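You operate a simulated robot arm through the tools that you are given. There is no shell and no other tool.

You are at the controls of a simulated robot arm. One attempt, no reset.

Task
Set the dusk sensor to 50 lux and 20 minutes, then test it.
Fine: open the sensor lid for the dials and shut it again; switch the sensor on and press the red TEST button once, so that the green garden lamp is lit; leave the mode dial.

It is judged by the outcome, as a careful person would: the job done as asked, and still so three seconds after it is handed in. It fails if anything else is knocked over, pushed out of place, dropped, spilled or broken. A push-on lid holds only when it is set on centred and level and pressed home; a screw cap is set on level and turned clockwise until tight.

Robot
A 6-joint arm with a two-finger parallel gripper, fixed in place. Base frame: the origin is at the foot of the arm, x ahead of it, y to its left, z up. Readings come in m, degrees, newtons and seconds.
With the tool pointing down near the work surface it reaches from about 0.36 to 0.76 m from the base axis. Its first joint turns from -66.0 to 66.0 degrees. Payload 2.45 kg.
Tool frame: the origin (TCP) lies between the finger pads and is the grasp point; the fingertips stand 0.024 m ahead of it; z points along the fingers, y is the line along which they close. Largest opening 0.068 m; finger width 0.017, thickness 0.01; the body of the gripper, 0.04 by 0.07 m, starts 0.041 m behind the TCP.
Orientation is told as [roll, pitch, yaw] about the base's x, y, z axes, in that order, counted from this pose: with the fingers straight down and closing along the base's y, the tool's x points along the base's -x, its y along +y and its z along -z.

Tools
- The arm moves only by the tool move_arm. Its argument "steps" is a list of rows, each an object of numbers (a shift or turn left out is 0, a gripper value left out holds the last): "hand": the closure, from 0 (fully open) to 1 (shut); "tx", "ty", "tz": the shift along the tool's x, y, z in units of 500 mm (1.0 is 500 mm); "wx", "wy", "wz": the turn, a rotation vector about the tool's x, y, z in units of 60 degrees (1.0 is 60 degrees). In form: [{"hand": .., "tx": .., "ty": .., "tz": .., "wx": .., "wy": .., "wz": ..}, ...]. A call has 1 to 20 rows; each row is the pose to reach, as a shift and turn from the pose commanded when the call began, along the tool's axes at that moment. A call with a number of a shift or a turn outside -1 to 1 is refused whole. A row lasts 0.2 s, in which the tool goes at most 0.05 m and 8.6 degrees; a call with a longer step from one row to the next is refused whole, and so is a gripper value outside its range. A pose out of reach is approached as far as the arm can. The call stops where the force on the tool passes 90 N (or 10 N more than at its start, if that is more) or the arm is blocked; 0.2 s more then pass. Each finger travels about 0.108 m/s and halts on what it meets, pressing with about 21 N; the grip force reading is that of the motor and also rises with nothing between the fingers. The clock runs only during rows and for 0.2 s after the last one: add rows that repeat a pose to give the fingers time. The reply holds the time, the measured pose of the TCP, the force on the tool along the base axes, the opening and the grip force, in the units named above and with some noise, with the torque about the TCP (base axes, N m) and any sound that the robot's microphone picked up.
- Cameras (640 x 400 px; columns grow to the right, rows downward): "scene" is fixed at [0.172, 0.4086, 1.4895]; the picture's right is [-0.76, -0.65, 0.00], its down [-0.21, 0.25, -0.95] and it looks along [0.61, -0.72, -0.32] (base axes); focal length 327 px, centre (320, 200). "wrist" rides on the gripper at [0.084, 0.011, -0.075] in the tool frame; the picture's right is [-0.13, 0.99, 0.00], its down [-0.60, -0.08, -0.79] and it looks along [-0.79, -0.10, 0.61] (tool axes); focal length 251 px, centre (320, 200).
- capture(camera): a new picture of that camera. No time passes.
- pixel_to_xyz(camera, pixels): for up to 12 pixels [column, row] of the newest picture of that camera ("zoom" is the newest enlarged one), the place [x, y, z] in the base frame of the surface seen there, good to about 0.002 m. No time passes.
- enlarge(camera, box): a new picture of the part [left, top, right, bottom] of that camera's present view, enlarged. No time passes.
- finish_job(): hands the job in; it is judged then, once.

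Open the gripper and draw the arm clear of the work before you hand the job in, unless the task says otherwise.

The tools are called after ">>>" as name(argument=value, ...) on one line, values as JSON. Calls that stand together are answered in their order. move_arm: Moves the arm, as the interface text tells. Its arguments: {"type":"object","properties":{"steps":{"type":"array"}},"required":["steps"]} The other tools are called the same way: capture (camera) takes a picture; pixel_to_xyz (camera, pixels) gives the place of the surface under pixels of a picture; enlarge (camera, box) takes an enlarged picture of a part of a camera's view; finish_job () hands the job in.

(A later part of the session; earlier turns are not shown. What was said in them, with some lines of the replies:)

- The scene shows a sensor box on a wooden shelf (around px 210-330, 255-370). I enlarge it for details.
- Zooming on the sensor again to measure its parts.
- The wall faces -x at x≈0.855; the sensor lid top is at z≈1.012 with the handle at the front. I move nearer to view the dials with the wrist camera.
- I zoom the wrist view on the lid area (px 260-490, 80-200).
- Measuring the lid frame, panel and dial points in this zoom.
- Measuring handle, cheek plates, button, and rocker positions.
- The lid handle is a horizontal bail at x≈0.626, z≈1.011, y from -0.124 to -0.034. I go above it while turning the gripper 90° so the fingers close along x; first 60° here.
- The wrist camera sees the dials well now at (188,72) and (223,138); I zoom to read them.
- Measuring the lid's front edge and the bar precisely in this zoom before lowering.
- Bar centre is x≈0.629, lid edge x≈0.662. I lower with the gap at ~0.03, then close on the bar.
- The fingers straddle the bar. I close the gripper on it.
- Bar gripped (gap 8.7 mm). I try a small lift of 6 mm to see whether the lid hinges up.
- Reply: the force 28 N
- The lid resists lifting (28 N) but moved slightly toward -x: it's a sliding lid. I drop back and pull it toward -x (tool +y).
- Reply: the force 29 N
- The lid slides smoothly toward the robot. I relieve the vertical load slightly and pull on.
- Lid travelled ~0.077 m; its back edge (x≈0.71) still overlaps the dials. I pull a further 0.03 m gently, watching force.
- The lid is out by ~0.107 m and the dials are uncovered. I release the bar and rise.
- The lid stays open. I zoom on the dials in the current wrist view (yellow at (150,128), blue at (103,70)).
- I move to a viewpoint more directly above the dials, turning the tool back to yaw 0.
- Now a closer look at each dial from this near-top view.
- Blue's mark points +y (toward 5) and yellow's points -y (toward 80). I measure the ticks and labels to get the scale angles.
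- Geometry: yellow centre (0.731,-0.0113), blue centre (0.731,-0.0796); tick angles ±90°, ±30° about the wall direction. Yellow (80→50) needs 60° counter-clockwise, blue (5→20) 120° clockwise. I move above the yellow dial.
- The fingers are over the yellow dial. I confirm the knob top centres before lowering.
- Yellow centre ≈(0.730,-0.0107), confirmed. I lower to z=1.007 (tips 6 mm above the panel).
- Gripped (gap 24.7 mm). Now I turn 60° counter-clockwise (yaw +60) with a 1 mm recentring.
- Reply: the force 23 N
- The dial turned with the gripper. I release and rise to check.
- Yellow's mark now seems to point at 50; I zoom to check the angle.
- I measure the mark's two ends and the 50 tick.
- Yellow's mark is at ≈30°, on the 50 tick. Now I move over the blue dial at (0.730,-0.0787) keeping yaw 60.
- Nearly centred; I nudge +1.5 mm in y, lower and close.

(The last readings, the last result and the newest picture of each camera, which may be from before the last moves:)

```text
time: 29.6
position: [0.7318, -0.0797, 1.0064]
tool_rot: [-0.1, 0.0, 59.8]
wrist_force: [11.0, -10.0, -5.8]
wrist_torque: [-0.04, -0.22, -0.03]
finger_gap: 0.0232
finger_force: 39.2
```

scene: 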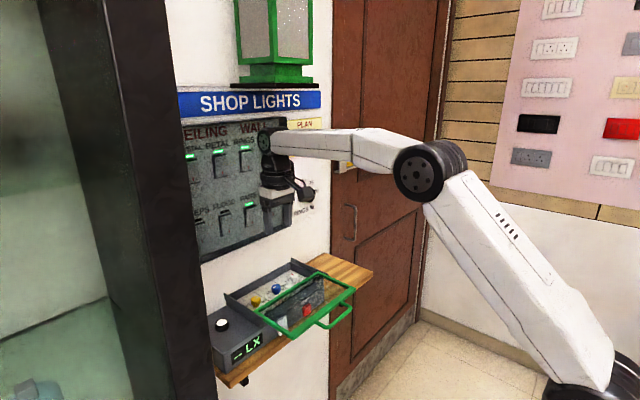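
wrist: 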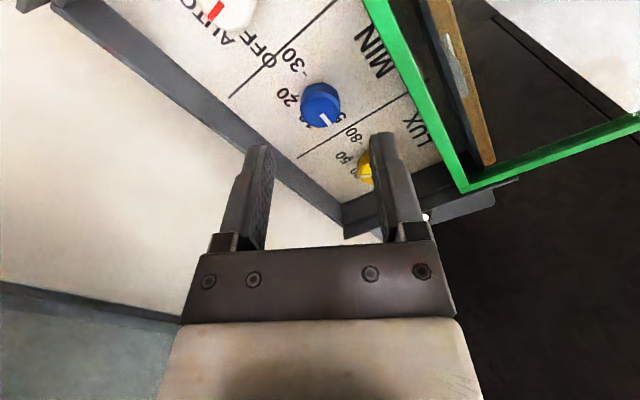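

Gripped (23 mm). I turn clockwise 60° (wz +1), half of the needed 120°.

>>> move_arm(steps=[{"wz": 0.1}, {"wz": 0.2}, {"wz": 0.3}, {"wz": 0.4}, {"wz": 0.5}, {"wz": 0.6}, {"wz": 0.7}, {"wz": 0.8}, {"wz": 0.9}, {"wz": 1.0}, {"wz": 1.0}])

>>> capture(camera="wrist")

```text
time: 32.0
position: [0.7297, -0.0779, 1.0059]
tool_rot: [-0.1, 0.2, 0.0]
wrist_force: [1.4, -9.6, -12.1]
wrist_torque: [-0.25, 0.92, -0.03]
finger_gap: 0.023
finger_force: 39.8
```

```text
taken
```

wrist: 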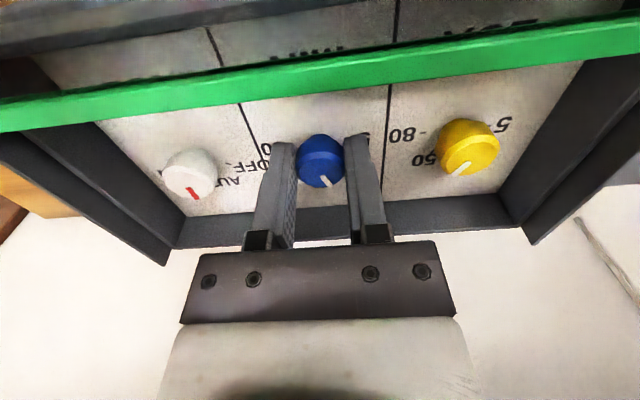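

The blue mark now points ~-30° (the 10 position). I turn another 60° clockwise.

>>> move_arm(steps=[{"wz": 0.1}, {"wz": 0.2}, {"wz": 0.3}, {"wz": 0.4}, {"wz": 0.5}, {"wz": 0.6}, {"wz": 0.7}, {"wz": 0.8}, {"wz": 0.9}, {"wz": 1.0}, {"wz": 1.0}])

>>> capture(camera="wrist")

```text
time: 34.4
position: [0.7303, -0.075, 1.0057]
tool_rot: [0.1, 0.1, -60.0]
wrist_force: [5.9, 21.4, -19.9]
wrist_torque: [0.62, 0.21, 0.1]
finger_gap: 0.023
finger_force: 39.4
```

```text
taken
```

wrist: 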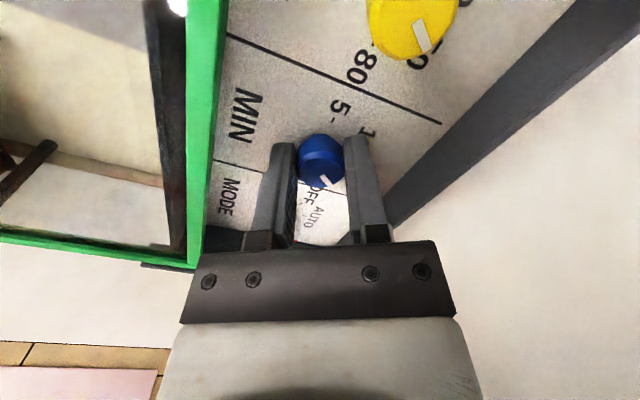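

Done turning; I release gently and rise to check.

>>> move_arm(steps=[{"hand": 0.5}, {"hand": 0.35}, {"hand": 0.35}, {"tz": -0.05}, {"tz": -0.1}, {"tz": -0.16}, {"tz": -0.2}, {"tz": -0.2}])

>>> capture(camera="wrist")

>>> enlarge(camera="scene", box=[220, 270, 300, 330])

```text
time: 36.2
position: [0.7312, -0.0767, 1.1062]
tool_rot: [0.0, 0.0, -60.0]
wrist_force: [0.1, 0.1, 0.5]
wrist_torque: [0.0, 0.01, -0.04]
finger_gap: 0.044
finger_force: 0.0
```

```text
taken
```

wrist: 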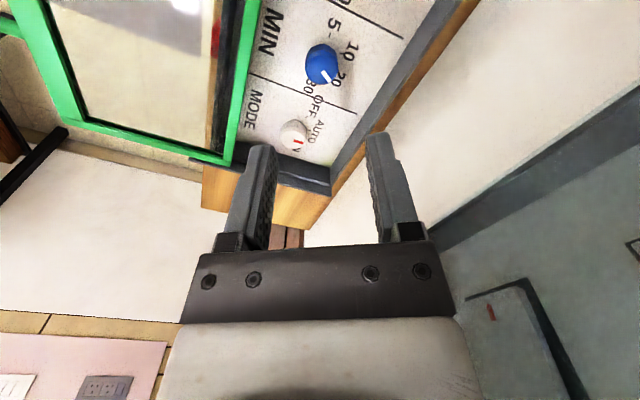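

```text
6.67 times, centred on (260, 300) of scene
```

zoom: 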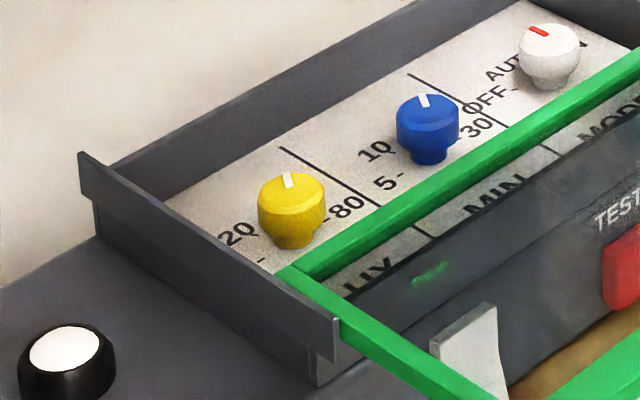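

Blue and yellow marks now look parallel; I zoom the blue in the wrist view and measure.

>>> enlarge(camera="wrist", box=[280, 25, 370, 100])

>>> pixel_to_xyz(camera="zoom", pixels=[[310, 245], [350, 280], [320, 255], [345, 277], [370, 250]])

```text
5.33 times, centred on (325, 62) of wrist
```

zoom: 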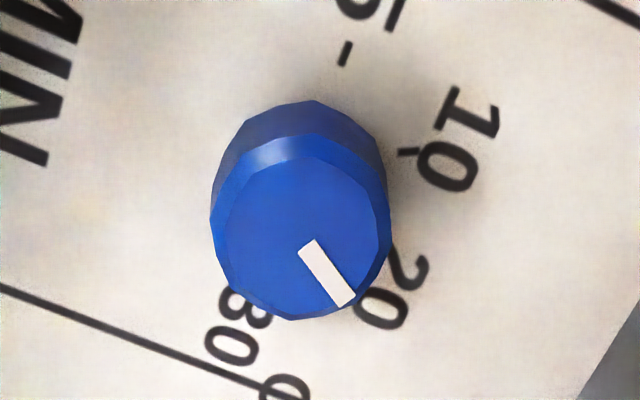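

```text
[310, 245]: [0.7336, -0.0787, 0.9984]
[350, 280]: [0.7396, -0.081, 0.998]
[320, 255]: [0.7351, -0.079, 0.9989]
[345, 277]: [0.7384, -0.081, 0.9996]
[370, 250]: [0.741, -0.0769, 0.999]
```

I measure the actual mark ends, (308,246) and (345,299).

>>> pixel_to_xyz(camera="zoom", pixels=[[308, 246], [345, 299], [315, 256], [338, 290], [326, 272], [405, 152], [345, 53], [300, 130], [290, 310], [215, 220], [388, 230]])

```text
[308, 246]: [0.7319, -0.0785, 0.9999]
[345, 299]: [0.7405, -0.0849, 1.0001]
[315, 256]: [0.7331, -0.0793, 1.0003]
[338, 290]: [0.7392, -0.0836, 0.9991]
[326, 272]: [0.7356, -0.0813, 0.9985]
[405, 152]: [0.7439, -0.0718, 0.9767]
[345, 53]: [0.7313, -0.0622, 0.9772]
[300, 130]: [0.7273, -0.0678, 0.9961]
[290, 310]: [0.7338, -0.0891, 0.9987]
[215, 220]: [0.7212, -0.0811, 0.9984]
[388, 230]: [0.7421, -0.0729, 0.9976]
```

Ray geometry gives ~32° for blue (20 is at 30°). I'll view both dials together from yaw 0 to compare before shutting the lid.

>>> move_arm(steps=[{"tz": -0.03, "wz": -0.125}, {"tz": -0.06, "wz": -0.25}, {"tz": -0.06, "wz": -0.375}, {"tz": -0.06, "wz": -0.5}, {"tz": -0.06, "wz": -0.625}, {"tz": -0.06, "wz": -0.75}, {"tz": -0.06, "wz": -0.875}, {"tz": -0.06, "wz": -1.0}, {"tz": -0.06, "wz": -1.0}])

>>> move_arm(steps=[{"ty": 0.03, "tx": 0.02}, {"ty": 0.06, "tx": 0.04}, {"ty": 0.06, "tx": 0.04}])

>>> capture(camera="wrist")

>>> enlarge(camera="wrist", box=[240, 10, 400, 110])

```text
time: 38.2
position: [0.7293, -0.0788, 1.1367]
tool_rot: [0.0, 0.0, 0.2]
wrist_force: [0.4, 0.3, -0.9]
wrist_torque: [-0.01, 0.02, -0.03]
finger_gap: 0.0441
finger_force: 0.1
```

```text
time: 39.0
position: [0.7101, -0.0479, 1.1377]
tool_rot: [0.0, -0.1, -0.1]
wrist_force: [-0.3, 0.4, -1.6]
wrist_torque: [0.01, 0.03, -0.03]
finger_gap: 0.0443
finger_force: 0.1
```

```text
taken
```

wrist: 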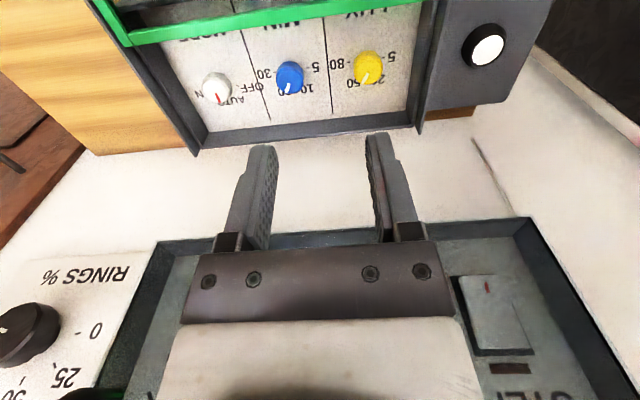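

```text
4.00 times, centred on (320, 60) of wrist
```

zoom: 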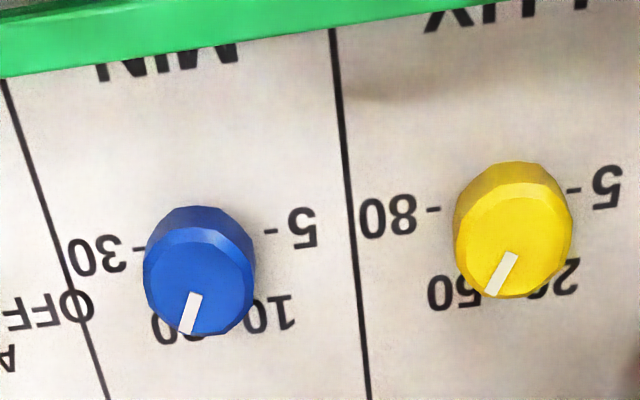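

Both marks compute to ~27–30° toward the right, i.e. on 50 and 20. Now I return to the handle (bar now at x≈0.524), turning to yaw 90.

>>> move_arm(steps=[{"tx": 0.05, "ty": -0.008, "wz": -0.125}, {"tx": 0.1, "ty": -0.016, "wz": -0.25}, {"tx": 0.15, "ty": -0.024, "wz": -0.375}, {"tx": 0.2, "ty": -0.032, "wz": -0.5}, {"tx": 0.25, "ty": -0.04, "wz": -0.625}, {"tx": 0.3, "ty": -0.048, "wz": -0.75}, {"tx": 0.34, "ty": -0.056, "wz": -0.875}, {"tx": 0.372, "ty": -0.064, "wz": -1.0}, {"tx": 0.372, "ty": -0.064, "wz": -1.0}])

>>> move_arm(steps=[{"wz": -0.125, "hand": 0.55}, {"wz": -0.25}, {"wz": -0.375}, {"wz": -0.5}, {"wz": -0.5}])

>>> capture(camera="wrist")

>>> pixel_to_xyz(camera="scene", pixels=[[320, 200]])

>>> enlarge(camera="scene", box=[200, 220, 360, 360])

```text
time: 41.0
position: [0.5231, -0.0794, 1.1369]
tool_rot: [0.0, 0.0, 60.1]
wrist_force: [0.2, -0.4, 0.1]
wrist_torque: [-0.02, -0.01, 0.01]
finger_gap: 0.0442
finger_force: 0.1
```

```text
time: 42.2
position: [0.5239, -0.0796, 1.138]
tool_rot: [0.0, 0.1, 90.1]
wrist_force: [-0.5, 0.3, -0.2]
wrist_torque: [-0.03, 0.02, 0.01]
finger_gap: 0.0305
finger_force: 0.0
```

```text
taken
```

wrist: 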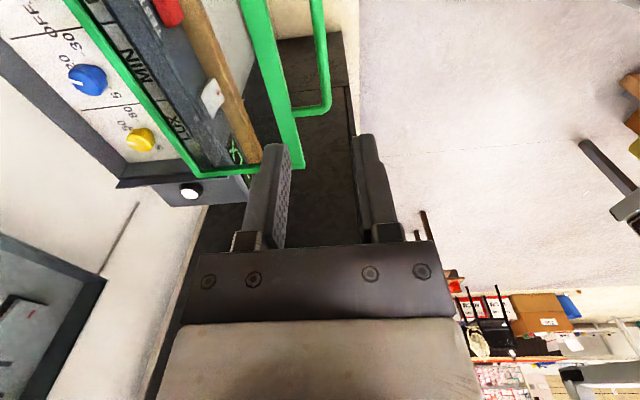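

```text
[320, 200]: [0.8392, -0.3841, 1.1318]
```

```text
2.86 times, centred on (280, 290) of scene
```

zoom: 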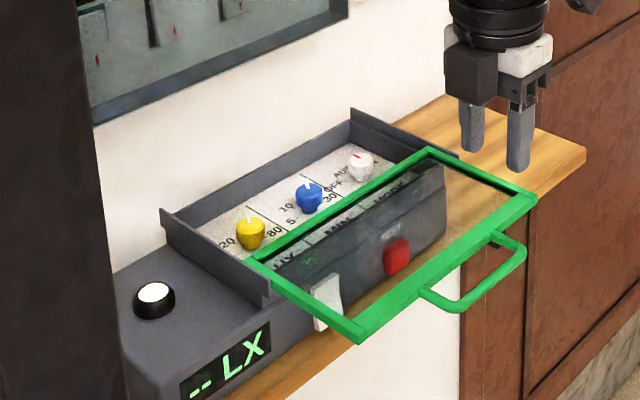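

I verify the bar's x in the wrist view at (323,60).

>>> pixel_to_xyz(camera="wrist", pixels=[[323, 50], [325, 80], [321, 30], [275, 60], [295, 108]])

```text
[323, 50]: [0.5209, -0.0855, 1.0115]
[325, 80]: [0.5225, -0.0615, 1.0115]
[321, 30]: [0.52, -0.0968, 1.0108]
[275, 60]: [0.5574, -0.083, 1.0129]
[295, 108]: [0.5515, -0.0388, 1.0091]
```

Bar at x≈0.522. I lower over it and grip.

>>> move_arm(steps=[{"ty": 0.002, "tz": 0.06}, {"ty": 0.002, "tz": 0.12}, {"ty": 0.002, "tz": 0.18}, {"ty": 0.002, "tz": 0.22}, {"ty": 0.002, "tz": 0.243}, {"ty": 0.002, "tz": 0.243}, {"ty": 0.002, "tz": 0.243, "hand": 0.8}, {"ty": 0.002, "tz": 0.243, "hand": 1}, {"ty": 0.002, "tz": 0.243, "hand": 1}])

```text
time: 44.2
position: [0.521, -0.0803, 1.0169]
tool_rot: [0.0, 0.0, 90.1]
wrist_force: [-0.3, -1.0, -3.2]
wrist_torque: [-0.04, 0.0, 0.43]
finger_gap: 0.0085
finger_force: 29.9
```

Gripped. I slide the lid toward the wall by 0.104 m first.

>>> move_arm(steps=[{"ty": -0.016}, {"ty": -0.032}, {"ty": -0.048}, {"ty": -0.064}, {"ty": -0.08}, {"ty": -0.096}, {"ty": -0.112}, {"ty": -0.128}, {"ty": -0.144}, {"ty": -0.16}, {"ty": -0.176}, {"ty": -0.192}, {"ty": -0.208}, {"ty": -0.208}])

>>> enlarge(camera="scene", box=[200, 220, 360, 360])

```text
time: 47.2
position: [0.6269, -0.0797, 1.0159]
tool_rot: [0.1, 0.1, 89.9]
wrist_force: [3.4, 12.9, -7.3]
wrist_torque: [0.14, -0.05, 0.45]
finger_gap: 0.0086
finger_force: 30.9
```

```text
2.86 times, centred on (280, 290) of scene
```

zoom: 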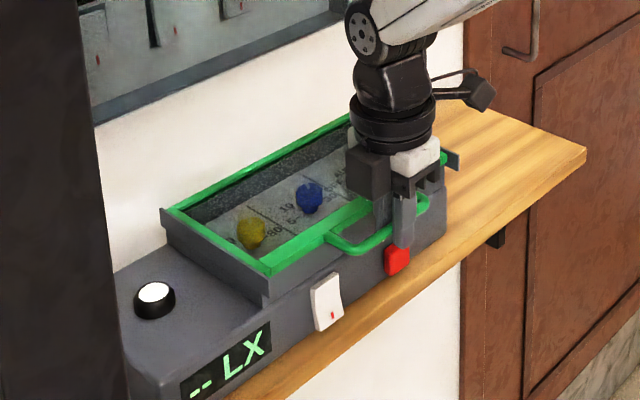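

Nearly shut. I push a few mm more until the stop is felt.

>>> move_arm(steps=[{"ty": -0.004}, {"ty": -0.008}, {"ty": -0.012}, {"ty": -0.016}, {"ty": -0.02}, {"ty": -0.02}])

```text
time: 48.6
position: [0.6321, -0.0793, 1.0157]
tool_rot: [1.1, -0.2, 89.9]
wrist_force: [-46.8, 11.7, 18.7]
wrist_torque: [-0.11, 0.46, 0.27]
finger_gap: 0.0089
finger_force: 30.6
```

The stop is reached (47 N). I ease back the command, open the fingers and rise.

>>> move_arm(steps=[{"ty": 0.005}, {"ty": 0.009}, {"ty": 0.009, "hand": 0.8}, {"ty": 0.009, "hand": 0.6}, {"ty": 0.009, "hand": 0.55}, {"ty": 0.009, "hand": 0.55}, {"ty": 0.009, "tz": -0.05}, {"ty": 0.009, "tz": -0.12}, {"ty": 0.009, "tz": -0.2}, {"ty": 0.009, "tz": -0.2}])

>>> capture(camera="wrist")

>>> enlarge(camera="scene", box=[200, 220, 360, 360])

```text
time: 50.8
position: [0.6316, -0.0811, 1.1159]
tool_rot: [-0.1, 0.0, 89.9]
wrist_force: [0.0, -0.8, 0.7]
wrist_torque: [-0.01, -0.01, -0.01]
finger_gap: 0.0306
finger_force: 0.1
```

```text
taken
```

wrist: 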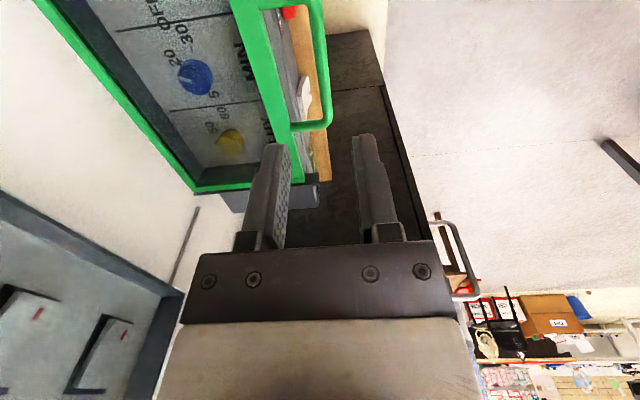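

```text
2.86 times, centred on (280, 290) of scene
```

zoom: 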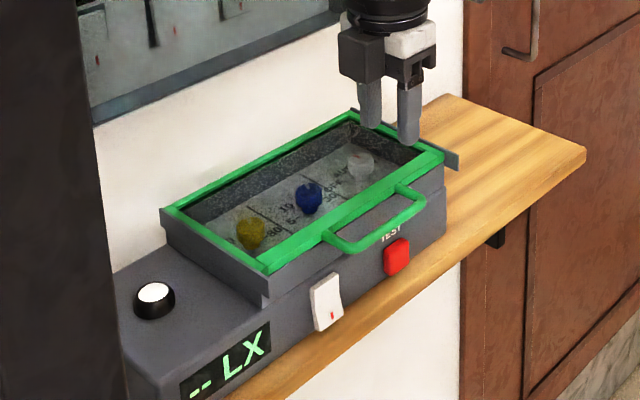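

Lid is shut. Now I look closely at the rocker switch and the TEST button, and at the wall rockers for on/off comparison.

>>> enlarge(camera="scene", box=[265, 295, 325, 340])

>>> enlarge(camera="scene", box=[190, 130, 290, 250])

>>> pixel_to_xyz(camera="scene", pixels=[[280, 318], [282, 322], [284, 330], [283, 327], [280, 333], [307, 310], [305, 305], [310, 312], [287, 319], [295, 318], [270, 330]])

```text
8.89 times, centred on (295, 318) of scene
```

zoom: 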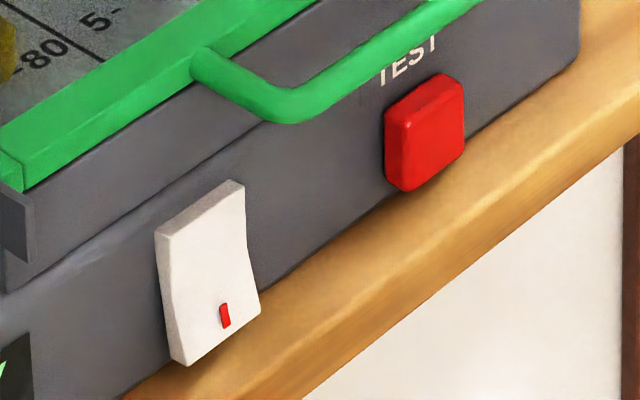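

```text
3.33 times, centred on (240, 190) of scene
```

zoom: 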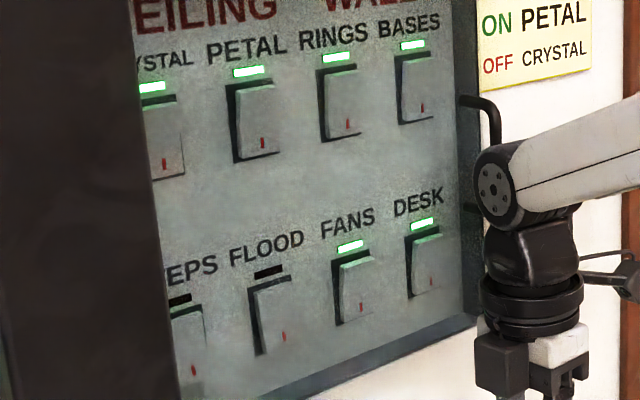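

```text
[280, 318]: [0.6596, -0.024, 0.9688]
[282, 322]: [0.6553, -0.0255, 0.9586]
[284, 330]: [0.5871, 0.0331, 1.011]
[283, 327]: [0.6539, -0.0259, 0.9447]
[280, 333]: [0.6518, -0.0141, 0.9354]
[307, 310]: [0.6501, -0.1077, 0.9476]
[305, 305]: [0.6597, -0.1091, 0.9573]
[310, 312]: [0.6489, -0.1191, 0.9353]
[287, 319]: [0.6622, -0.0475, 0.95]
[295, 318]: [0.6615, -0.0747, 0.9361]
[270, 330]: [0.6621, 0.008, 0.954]
```

The rocker's lower half (red mark, z≈0.937) sticks out at x≈0.652 while its top is in, so pressing the lower half should switch it on. I back away and turn to yaw 0 with fingers closed, ready to tilt the tool horizontal.

>>> move_arm(steps=[{"hand": 0.8, "ty": 0.05, "tx": -0.014, "wz": 0.125}, {"hand": 1, "ty": 0.1, "tx": -0.028, "wz": 0.25}, {"ty": 0.15, "tx": -0.042, "wz": 0.375}, {"ty": 0.2, "tx": -0.056, "wz": 0.5}, {"ty": 0.25, "tx": -0.07, "wz": 0.625}, {"ty": 0.3, "tx": -0.084, "wz": 0.75}, {"ty": 0.34, "tx": -0.1, "wz": 0.875}, {"ty": 0.36, "tx": -0.114, "wz": 1.0}, {"ty": 0.36, "tx": -0.114, "wz": 1.0}])

>>> move_arm(steps=[{"wz": 0.125}, {"wz": 0.25}, {"wz": 0.375}, {"wz": 0.5}, {"wz": 0.5}])

>>> capture(camera="wrist")

>>> enlarge(camera="scene", box=[200, 240, 360, 360])

```text
time: 52.8
position: [0.4519, -0.0231, 1.1164]
tool_rot: [0.0, 0.0, 29.9]
wrist_force: [-1.3, -0.2, 0.2]
wrist_torque: [0.0, 0.03, -0.01]
finger_gap: 0.0
finger_force: 20.9
```

```text
time: 54.0
position: [0.4524, -0.0228, 1.1154]
tool_rot: [0.0, 0.0, 0.0]
wrist_force: [-0.4, 0.4, 0.4]
wrist_torque: [0.01, 0.0, 0.02]
finger_gap: 0.0001
finger_force: 21.0
```

```text
taken
```

wrist: 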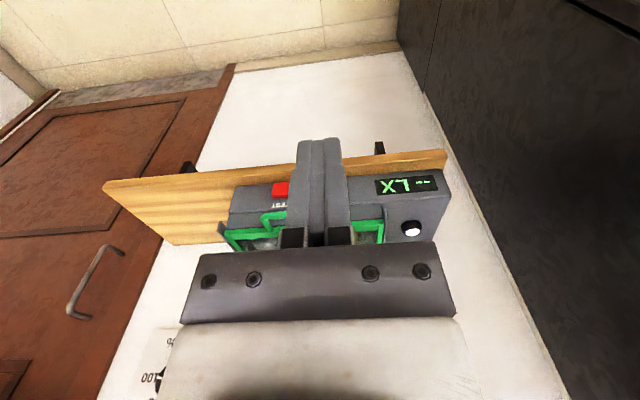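

```text
3.33 times, centred on (280, 300) of scene
```

zoom: 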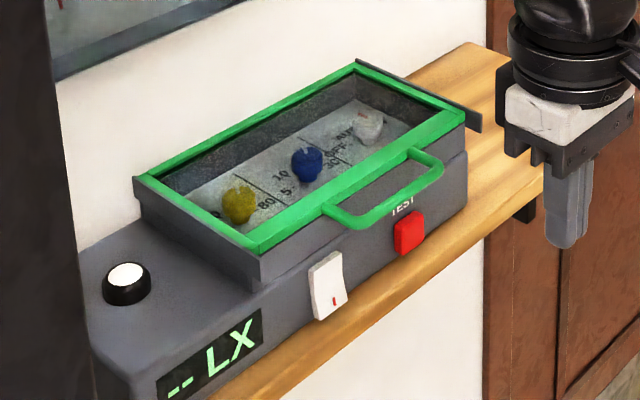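

Lid shut, rocker visible at (328,285) in the zoom. I tilt the tool toward +x while moving forward and down, staying clear in front of the handle.

>>> move_arm(steps=[{"tx": -0.02, "tz": 0.02, "wy": -0.125}, {"tx": -0.04, "tz": 0.045, "wy": -0.25}, {"tx": -0.06, "tz": 0.07, "wy": -0.375}, {"tx": -0.085, "tz": 0.095, "wy": -0.5}, {"tx": -0.11, "tz": 0.12, "wy": -0.625}, {"tx": -0.13, "tz": 0.145, "wy": -0.75}, {"tx": -0.155, "tz": 0.17, "wy": -0.875}, {"tx": -0.175, "tz": 0.19, "wy": -1.0}, {"tx": -0.175, "tz": 0.19, "wy": -1.0}])

>>> capture(camera="scene")

```text
time: 56.0
position: [0.5406, -0.0234, 1.0204]
tool_rot: [0.0, -60.1, -0.1]
wrist_force: [0.0, 0.4, 0.3]
wrist_torque: [0.0, -0.01, -0.02]
finger_gap: 0.0
finger_force: 21.1
out of reach, approached as far as the arm can: row 5
```

```text
taken
```

scene: 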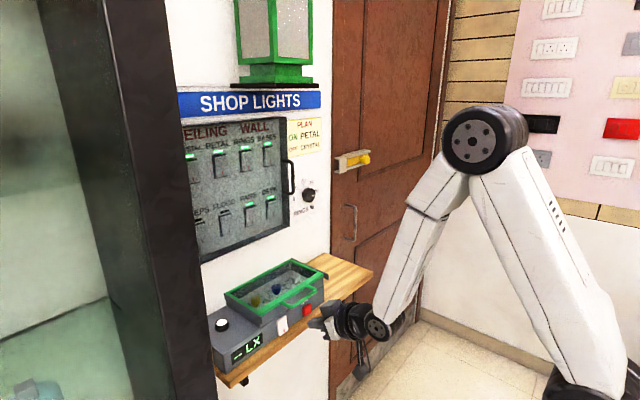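

Pose reached: tool pitched -60°. I continue to horizontal and move to (0.59,-0.025,0.936), tips ~4 cm in front of the rocker's lower half.

>>> move_arm(steps=[{"tx": 0.02, "ty": -0.003, "tz": 0.03, "wy": -0.1}, {"tx": 0.04, "ty": -0.003, "tz": 0.07, "wy": -0.2}, {"tx": 0.06, "ty": -0.003, "tz": 0.1, "wy": -0.3}, {"tx": 0.08, "ty": -0.003, "tz": 0.14, "wy": -0.4}, {"tx": 0.0955, "ty": -0.003, "tz": 0.1706, "wy": -0.5}, {"tx": 0.0955, "ty": -0.003, "tz": 0.1706, "wy": -0.5}])

>>> capture(camera="wrist")

>>> enlarge(camera="scene", box=[240, 270, 340, 350])

```text
time: 57.4
position: [0.5903, -0.0231, 0.9365]
tool_rot: [-168.7, -89.8, 168.6]
wrist_force: [-0.1, -0.4, 0.2]
wrist_torque: [0.01, 0.01, -0.01]
finger_gap: 0.0001
finger_force: 21.2
```

```text
taken
```

wrist: 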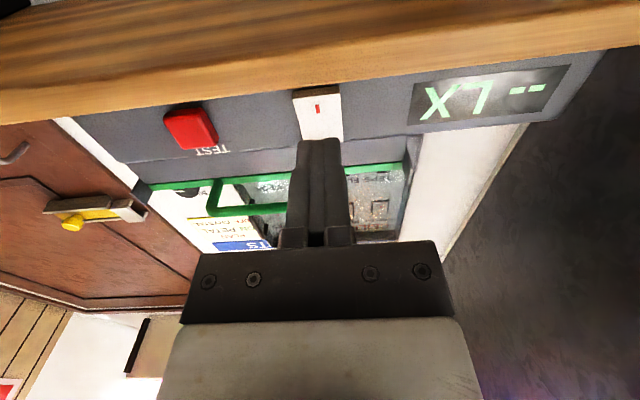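

```text
5.00 times, centred on (290, 310) of scene
```

zoom: 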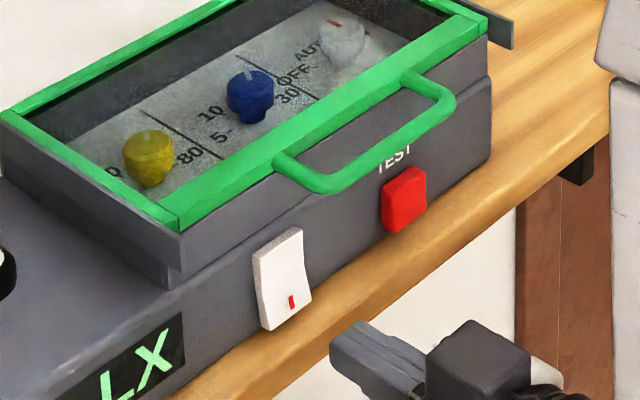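

The wrist view shows the rocker at (318,112) and the TEST button at (190,128). I measure them.

>>> pixel_to_xyz(camera="wrist", pixels=[[298, 95], [338, 90], [318, 95], [318, 120], [303, 135], [340, 130], [190, 115], [190, 140], [170, 125], [212, 125], [318, 80], [260, 120]])

```text
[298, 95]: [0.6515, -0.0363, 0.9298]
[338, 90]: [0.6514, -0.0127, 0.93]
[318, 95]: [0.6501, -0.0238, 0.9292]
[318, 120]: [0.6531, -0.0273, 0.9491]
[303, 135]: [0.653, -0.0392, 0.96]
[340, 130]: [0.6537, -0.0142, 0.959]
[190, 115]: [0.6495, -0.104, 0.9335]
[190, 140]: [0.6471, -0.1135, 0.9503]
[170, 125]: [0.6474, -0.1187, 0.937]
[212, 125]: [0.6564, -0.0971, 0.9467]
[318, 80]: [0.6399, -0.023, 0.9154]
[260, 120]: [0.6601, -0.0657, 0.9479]
```

Rocker spans y -0.037..-0.013, z 0.928..0.968; lower edge at x≈0.650. I push the lower half in, in small steps to tip x≈0.658.

>>> move_arm(steps=[{"ty": -0.003, "tz": 0.03}, {"ty": -0.003, "tz": 0.06}, {"ty": -0.003, "tz": 0.07}, {"ty": -0.003, "tz": 0.076}, {"ty": -0.003, "tz": 0.082}, {"ty": -0.003, "tz": 0.087}, {"ty": -0.003, "tz": 0.087}])

>>> capture(camera="wrist")

>>> enlarge(camera="scene", box=[210, 270, 330, 380])

```text
time: 59.0
position: [0.6286, -0.0269, 0.9363]
tool_rot: [13.7, -89.9, -13.7]
wrist_force: [-65.7, -1.2, 20.1]
wrist_torque: [0.01, -1.02, -0.04]
finger_gap: 0.0
finger_force: 21.1
```

```text
taken
```

wrist: 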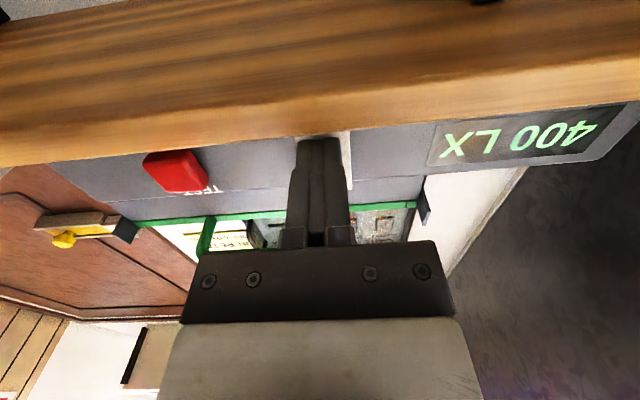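

```text
3.64 times, centred on (270, 325) of scene
```

zoom: 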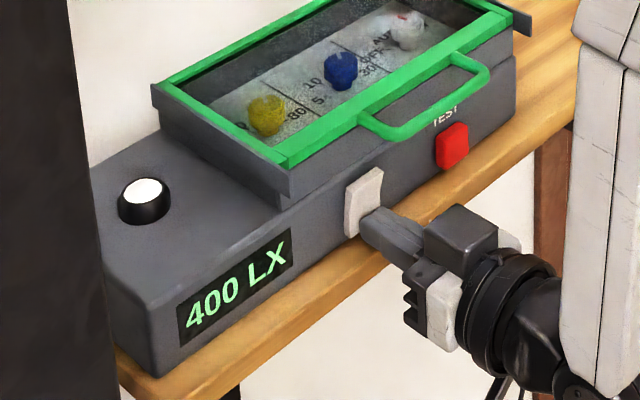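

The sensor is on: the display reads 400 LX. I back off and move sideways to the TEST button (y≈-0.108).

>>> move_arm(steps=[{"tz": -0.03}, {"tz": -0.075}, {"tz": -0.08, "ty": -0.05, "tx": -0.008}, {"tz": -0.08, "ty": -0.1, "tx": -0.016}, {"tz": -0.08, "ty": -0.14, "tx": -0.016}, {"tz": -0.08, "ty": -0.166, "tx": -0.016}, {"tz": -0.08, "ty": -0.166, "tx": -0.016}])

>>> capture(camera="wrist")

>>> capture(camera="scene")

>>> pixel_to_xyz(camera="wrist", pixels=[[320, 110], [305, 110], [335, 110], [320, 95], [320, 120]])

```text
time: 60.6
position: [0.5925, -0.1094, 0.9447]
tool_rot: [19.3, -90.1, -19.5]
wrist_force: [0.2, -0.3, 0.5]
wrist_torque: [0.02, 0.01, -0.01]
finger_gap: 0.0003
finger_force: 20.4
```

```text
taken
```

wrist: 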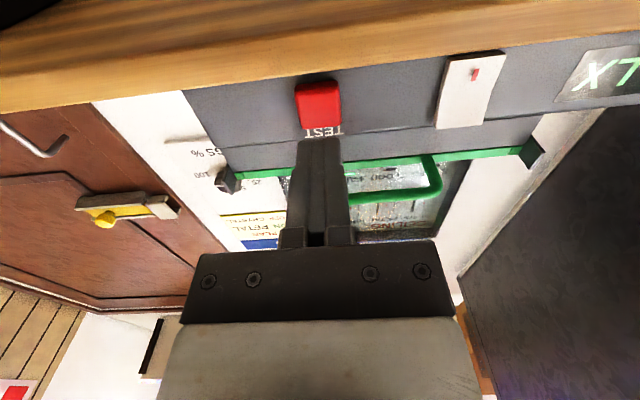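

```text
taken
```

scene: 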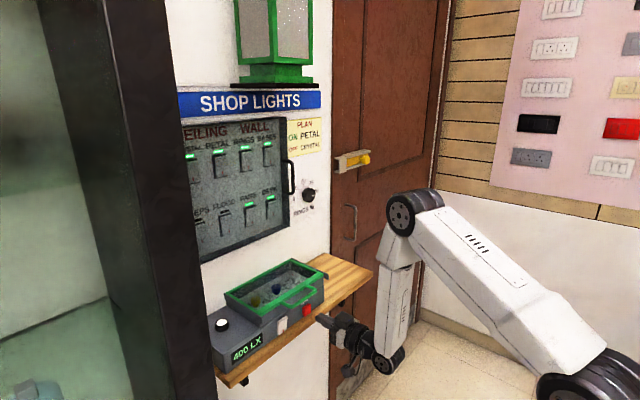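

```text
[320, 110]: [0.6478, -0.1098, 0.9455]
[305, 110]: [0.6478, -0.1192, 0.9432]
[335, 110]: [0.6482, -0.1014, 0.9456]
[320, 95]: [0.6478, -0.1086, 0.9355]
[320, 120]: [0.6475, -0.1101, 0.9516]
```

Tool is centred on the button face (x=0.6478, y≈-0.110, z≈0.944). I press it once to tip x≈0.655, and look before retracting.

>>> move_arm(steps=[{"tz": 0.03}, {"tz": 0.055}, {"tz": 0.064}, {"tz": 0.07}, {"tz": 0.077}, {"tz": 0.077}])

>>> capture(camera="scene")

>>> capture(camera="wrist")

```text
time: 62.0
position: [0.6303, -0.1105, 0.944]
tool_rot: [25.4, -89.9, -25.3]
wrist_force: [-17.6, 2.3, 2.7]
wrist_torque: [-0.06, -0.08, 0.08]
finger_gap: 0.0
finger_force: 21.0
heard: click
```

```text
taken
```

scene: 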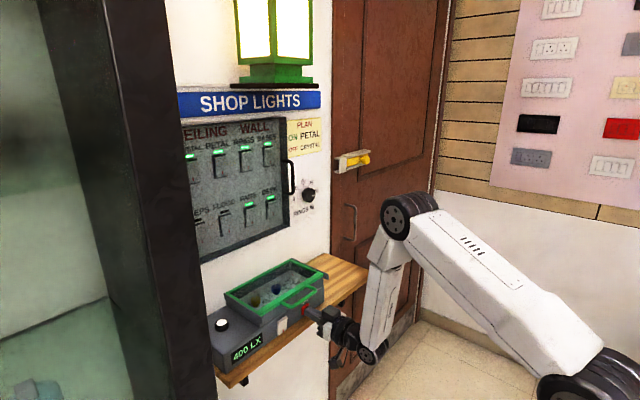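

```text
taken
```

wrist: 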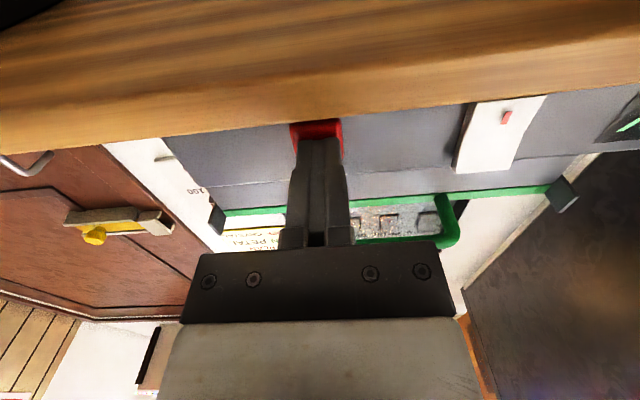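

A click was heard and the green garden lamp (at (275,30)) is lit. I retract straight back, well clear of the work.

>>> move_arm(steps=[{"tz": -0.03}, {"tz": -0.08}, {"tz": -0.14}, {"tz": -0.18}, {"tz": -0.18, "hand": 0.5}, {"tz": -0.18, "hand": 0}, {"tz": -0.18, "hand": 0}])

>>> capture(camera="scene")

>>> enlarge(camera="scene", box=[200, 240, 360, 380])

>>> enlarge(camera="scene", box=[220, 270, 300, 330])

```text
time: 63.6
position: [0.5409, -0.1092, 0.9456]
tool_rot: [-63.9, -90.0, 63.9]
wrist_force: [-1.0, -0.7, 0.0]
wrist_torque: [0.0, -0.02, 0.01]
finger_gap: 0.068
finger_force: 0.1
```

```text
taken
```

scene: 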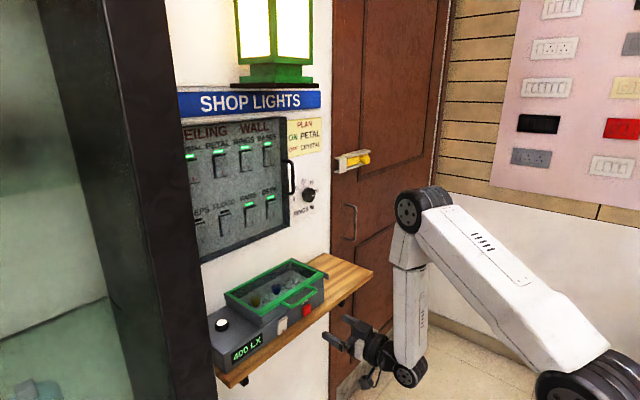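

```text
2.86 times, centred on (280, 310) of scene
```

zoom: 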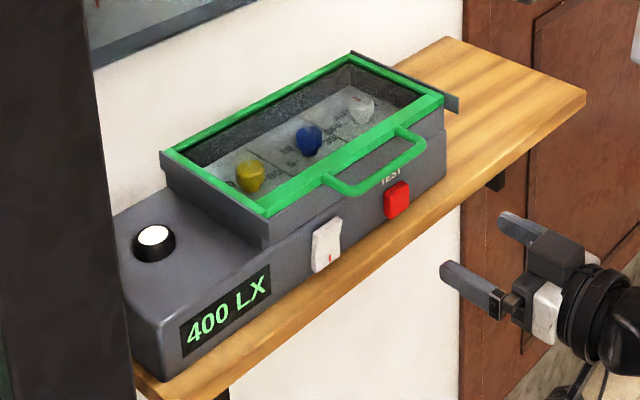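

```text
6.67 times, centred on (260, 300) of scene
```

zoom: 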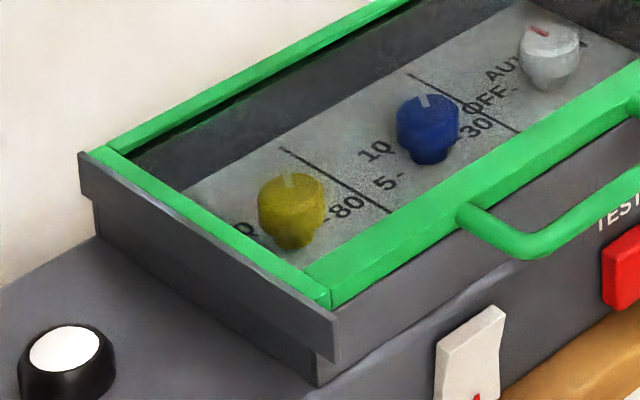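

I take the same zoom as at the start to compare the lid's closed position and confirm the lamp remains lit.

>>> enlarge(camera="scene", box=[210, 270, 300, 360])

>>> enlarge(camera="scene", box=[270, 245, 350, 325])

>>> capture(camera="wrist")

```text
4.44 times, centred on (255, 315) of scene
```

zoom: 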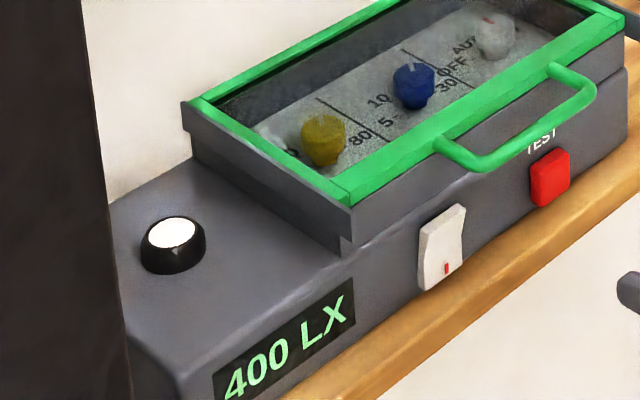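

```text
5.00 times, centred on (310, 285) of scene
```

zoom: 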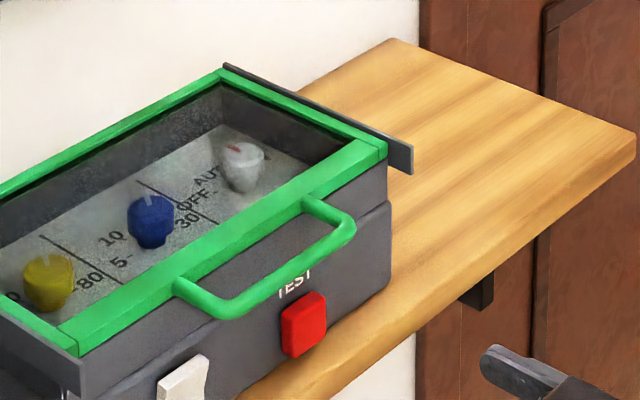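

```text
taken
```

wrist: 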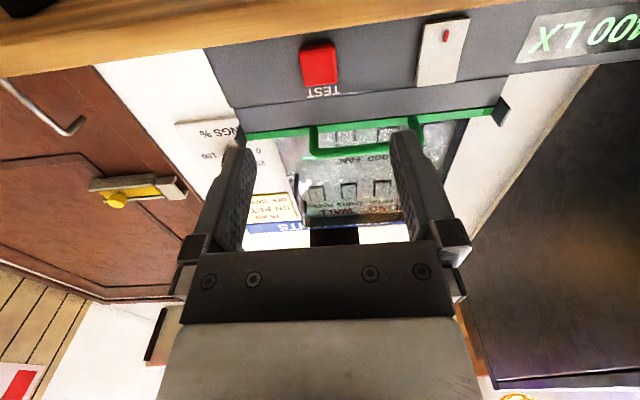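

The lid sits exactly as at the start, rocker on, display 400 LX. I withdraw a little more and wait to confirm the lamp stays lit.

>>> move_arm(steps=[{"tz": -0.04}, {"tz": -0.08}, {"tz": -0.08}, {"tz": -0.08}, {"tz": -0.08}, {"tz": -0.08}, {"tz": -0.08}, {"tz": -0.08}, {"tz": -0.08}, {"tz": -0.08}, {"tz": -0.08}, {"tz": -0.08}, {"tz": -0.08}, {"tz": -0.08}, {"tz": -0.08}, {"tz": -0.08}])

>>> capture(camera="scene")

```text
time: 67.0
position: [0.5021, -0.1088, 0.947]
tool_rot: [-91.9, -89.9, 91.9]
wrist_force: [0.4, -0.3, -0.2]
wrist_torque: [-0.01, 0.03, 0.03]
finger_gap: 0.068
finger_force: 0.1
```

```text
taken
```

scene: 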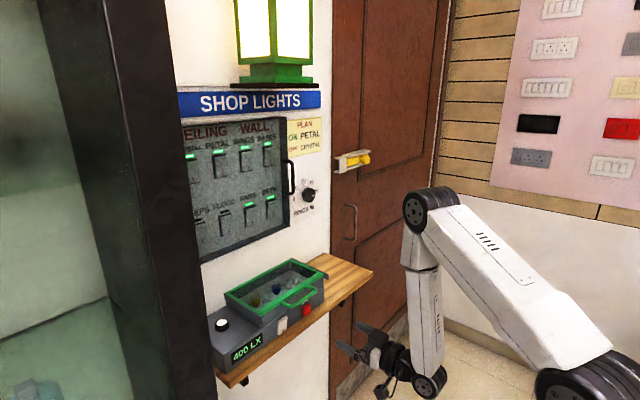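

The lamp stays lit after 5 s, the lid is shut, the dials are on 50 and 20, and the arm is clear with the gripper open. I hand the job in.

>>> finish_job()

```text
The job is handed in.
```

The dusk sensor is set to 50 lux and 20 minutes, and the test worked. After one press of TEST (a click was heard), the green garden lamp came on. It was still lit five seconds later, when I handed the job in.

- **Dials:** I turned the yellow lux dial from 80 to 50 and the blue minutes dial from 5 to 20. By the wrist camera both marks sit on their scale marks, to within a few degrees. I left the mode dial on AUTO.
- **Lid:** it slides rather than lifts. I slid it open for the dials and back to its stop, where it looks the same as at the start.
- **Switch:** the sensor is on, and its display reads 400 LX.

I saw nothing else knocked or moved. The arm is drawn back with the gripper open.
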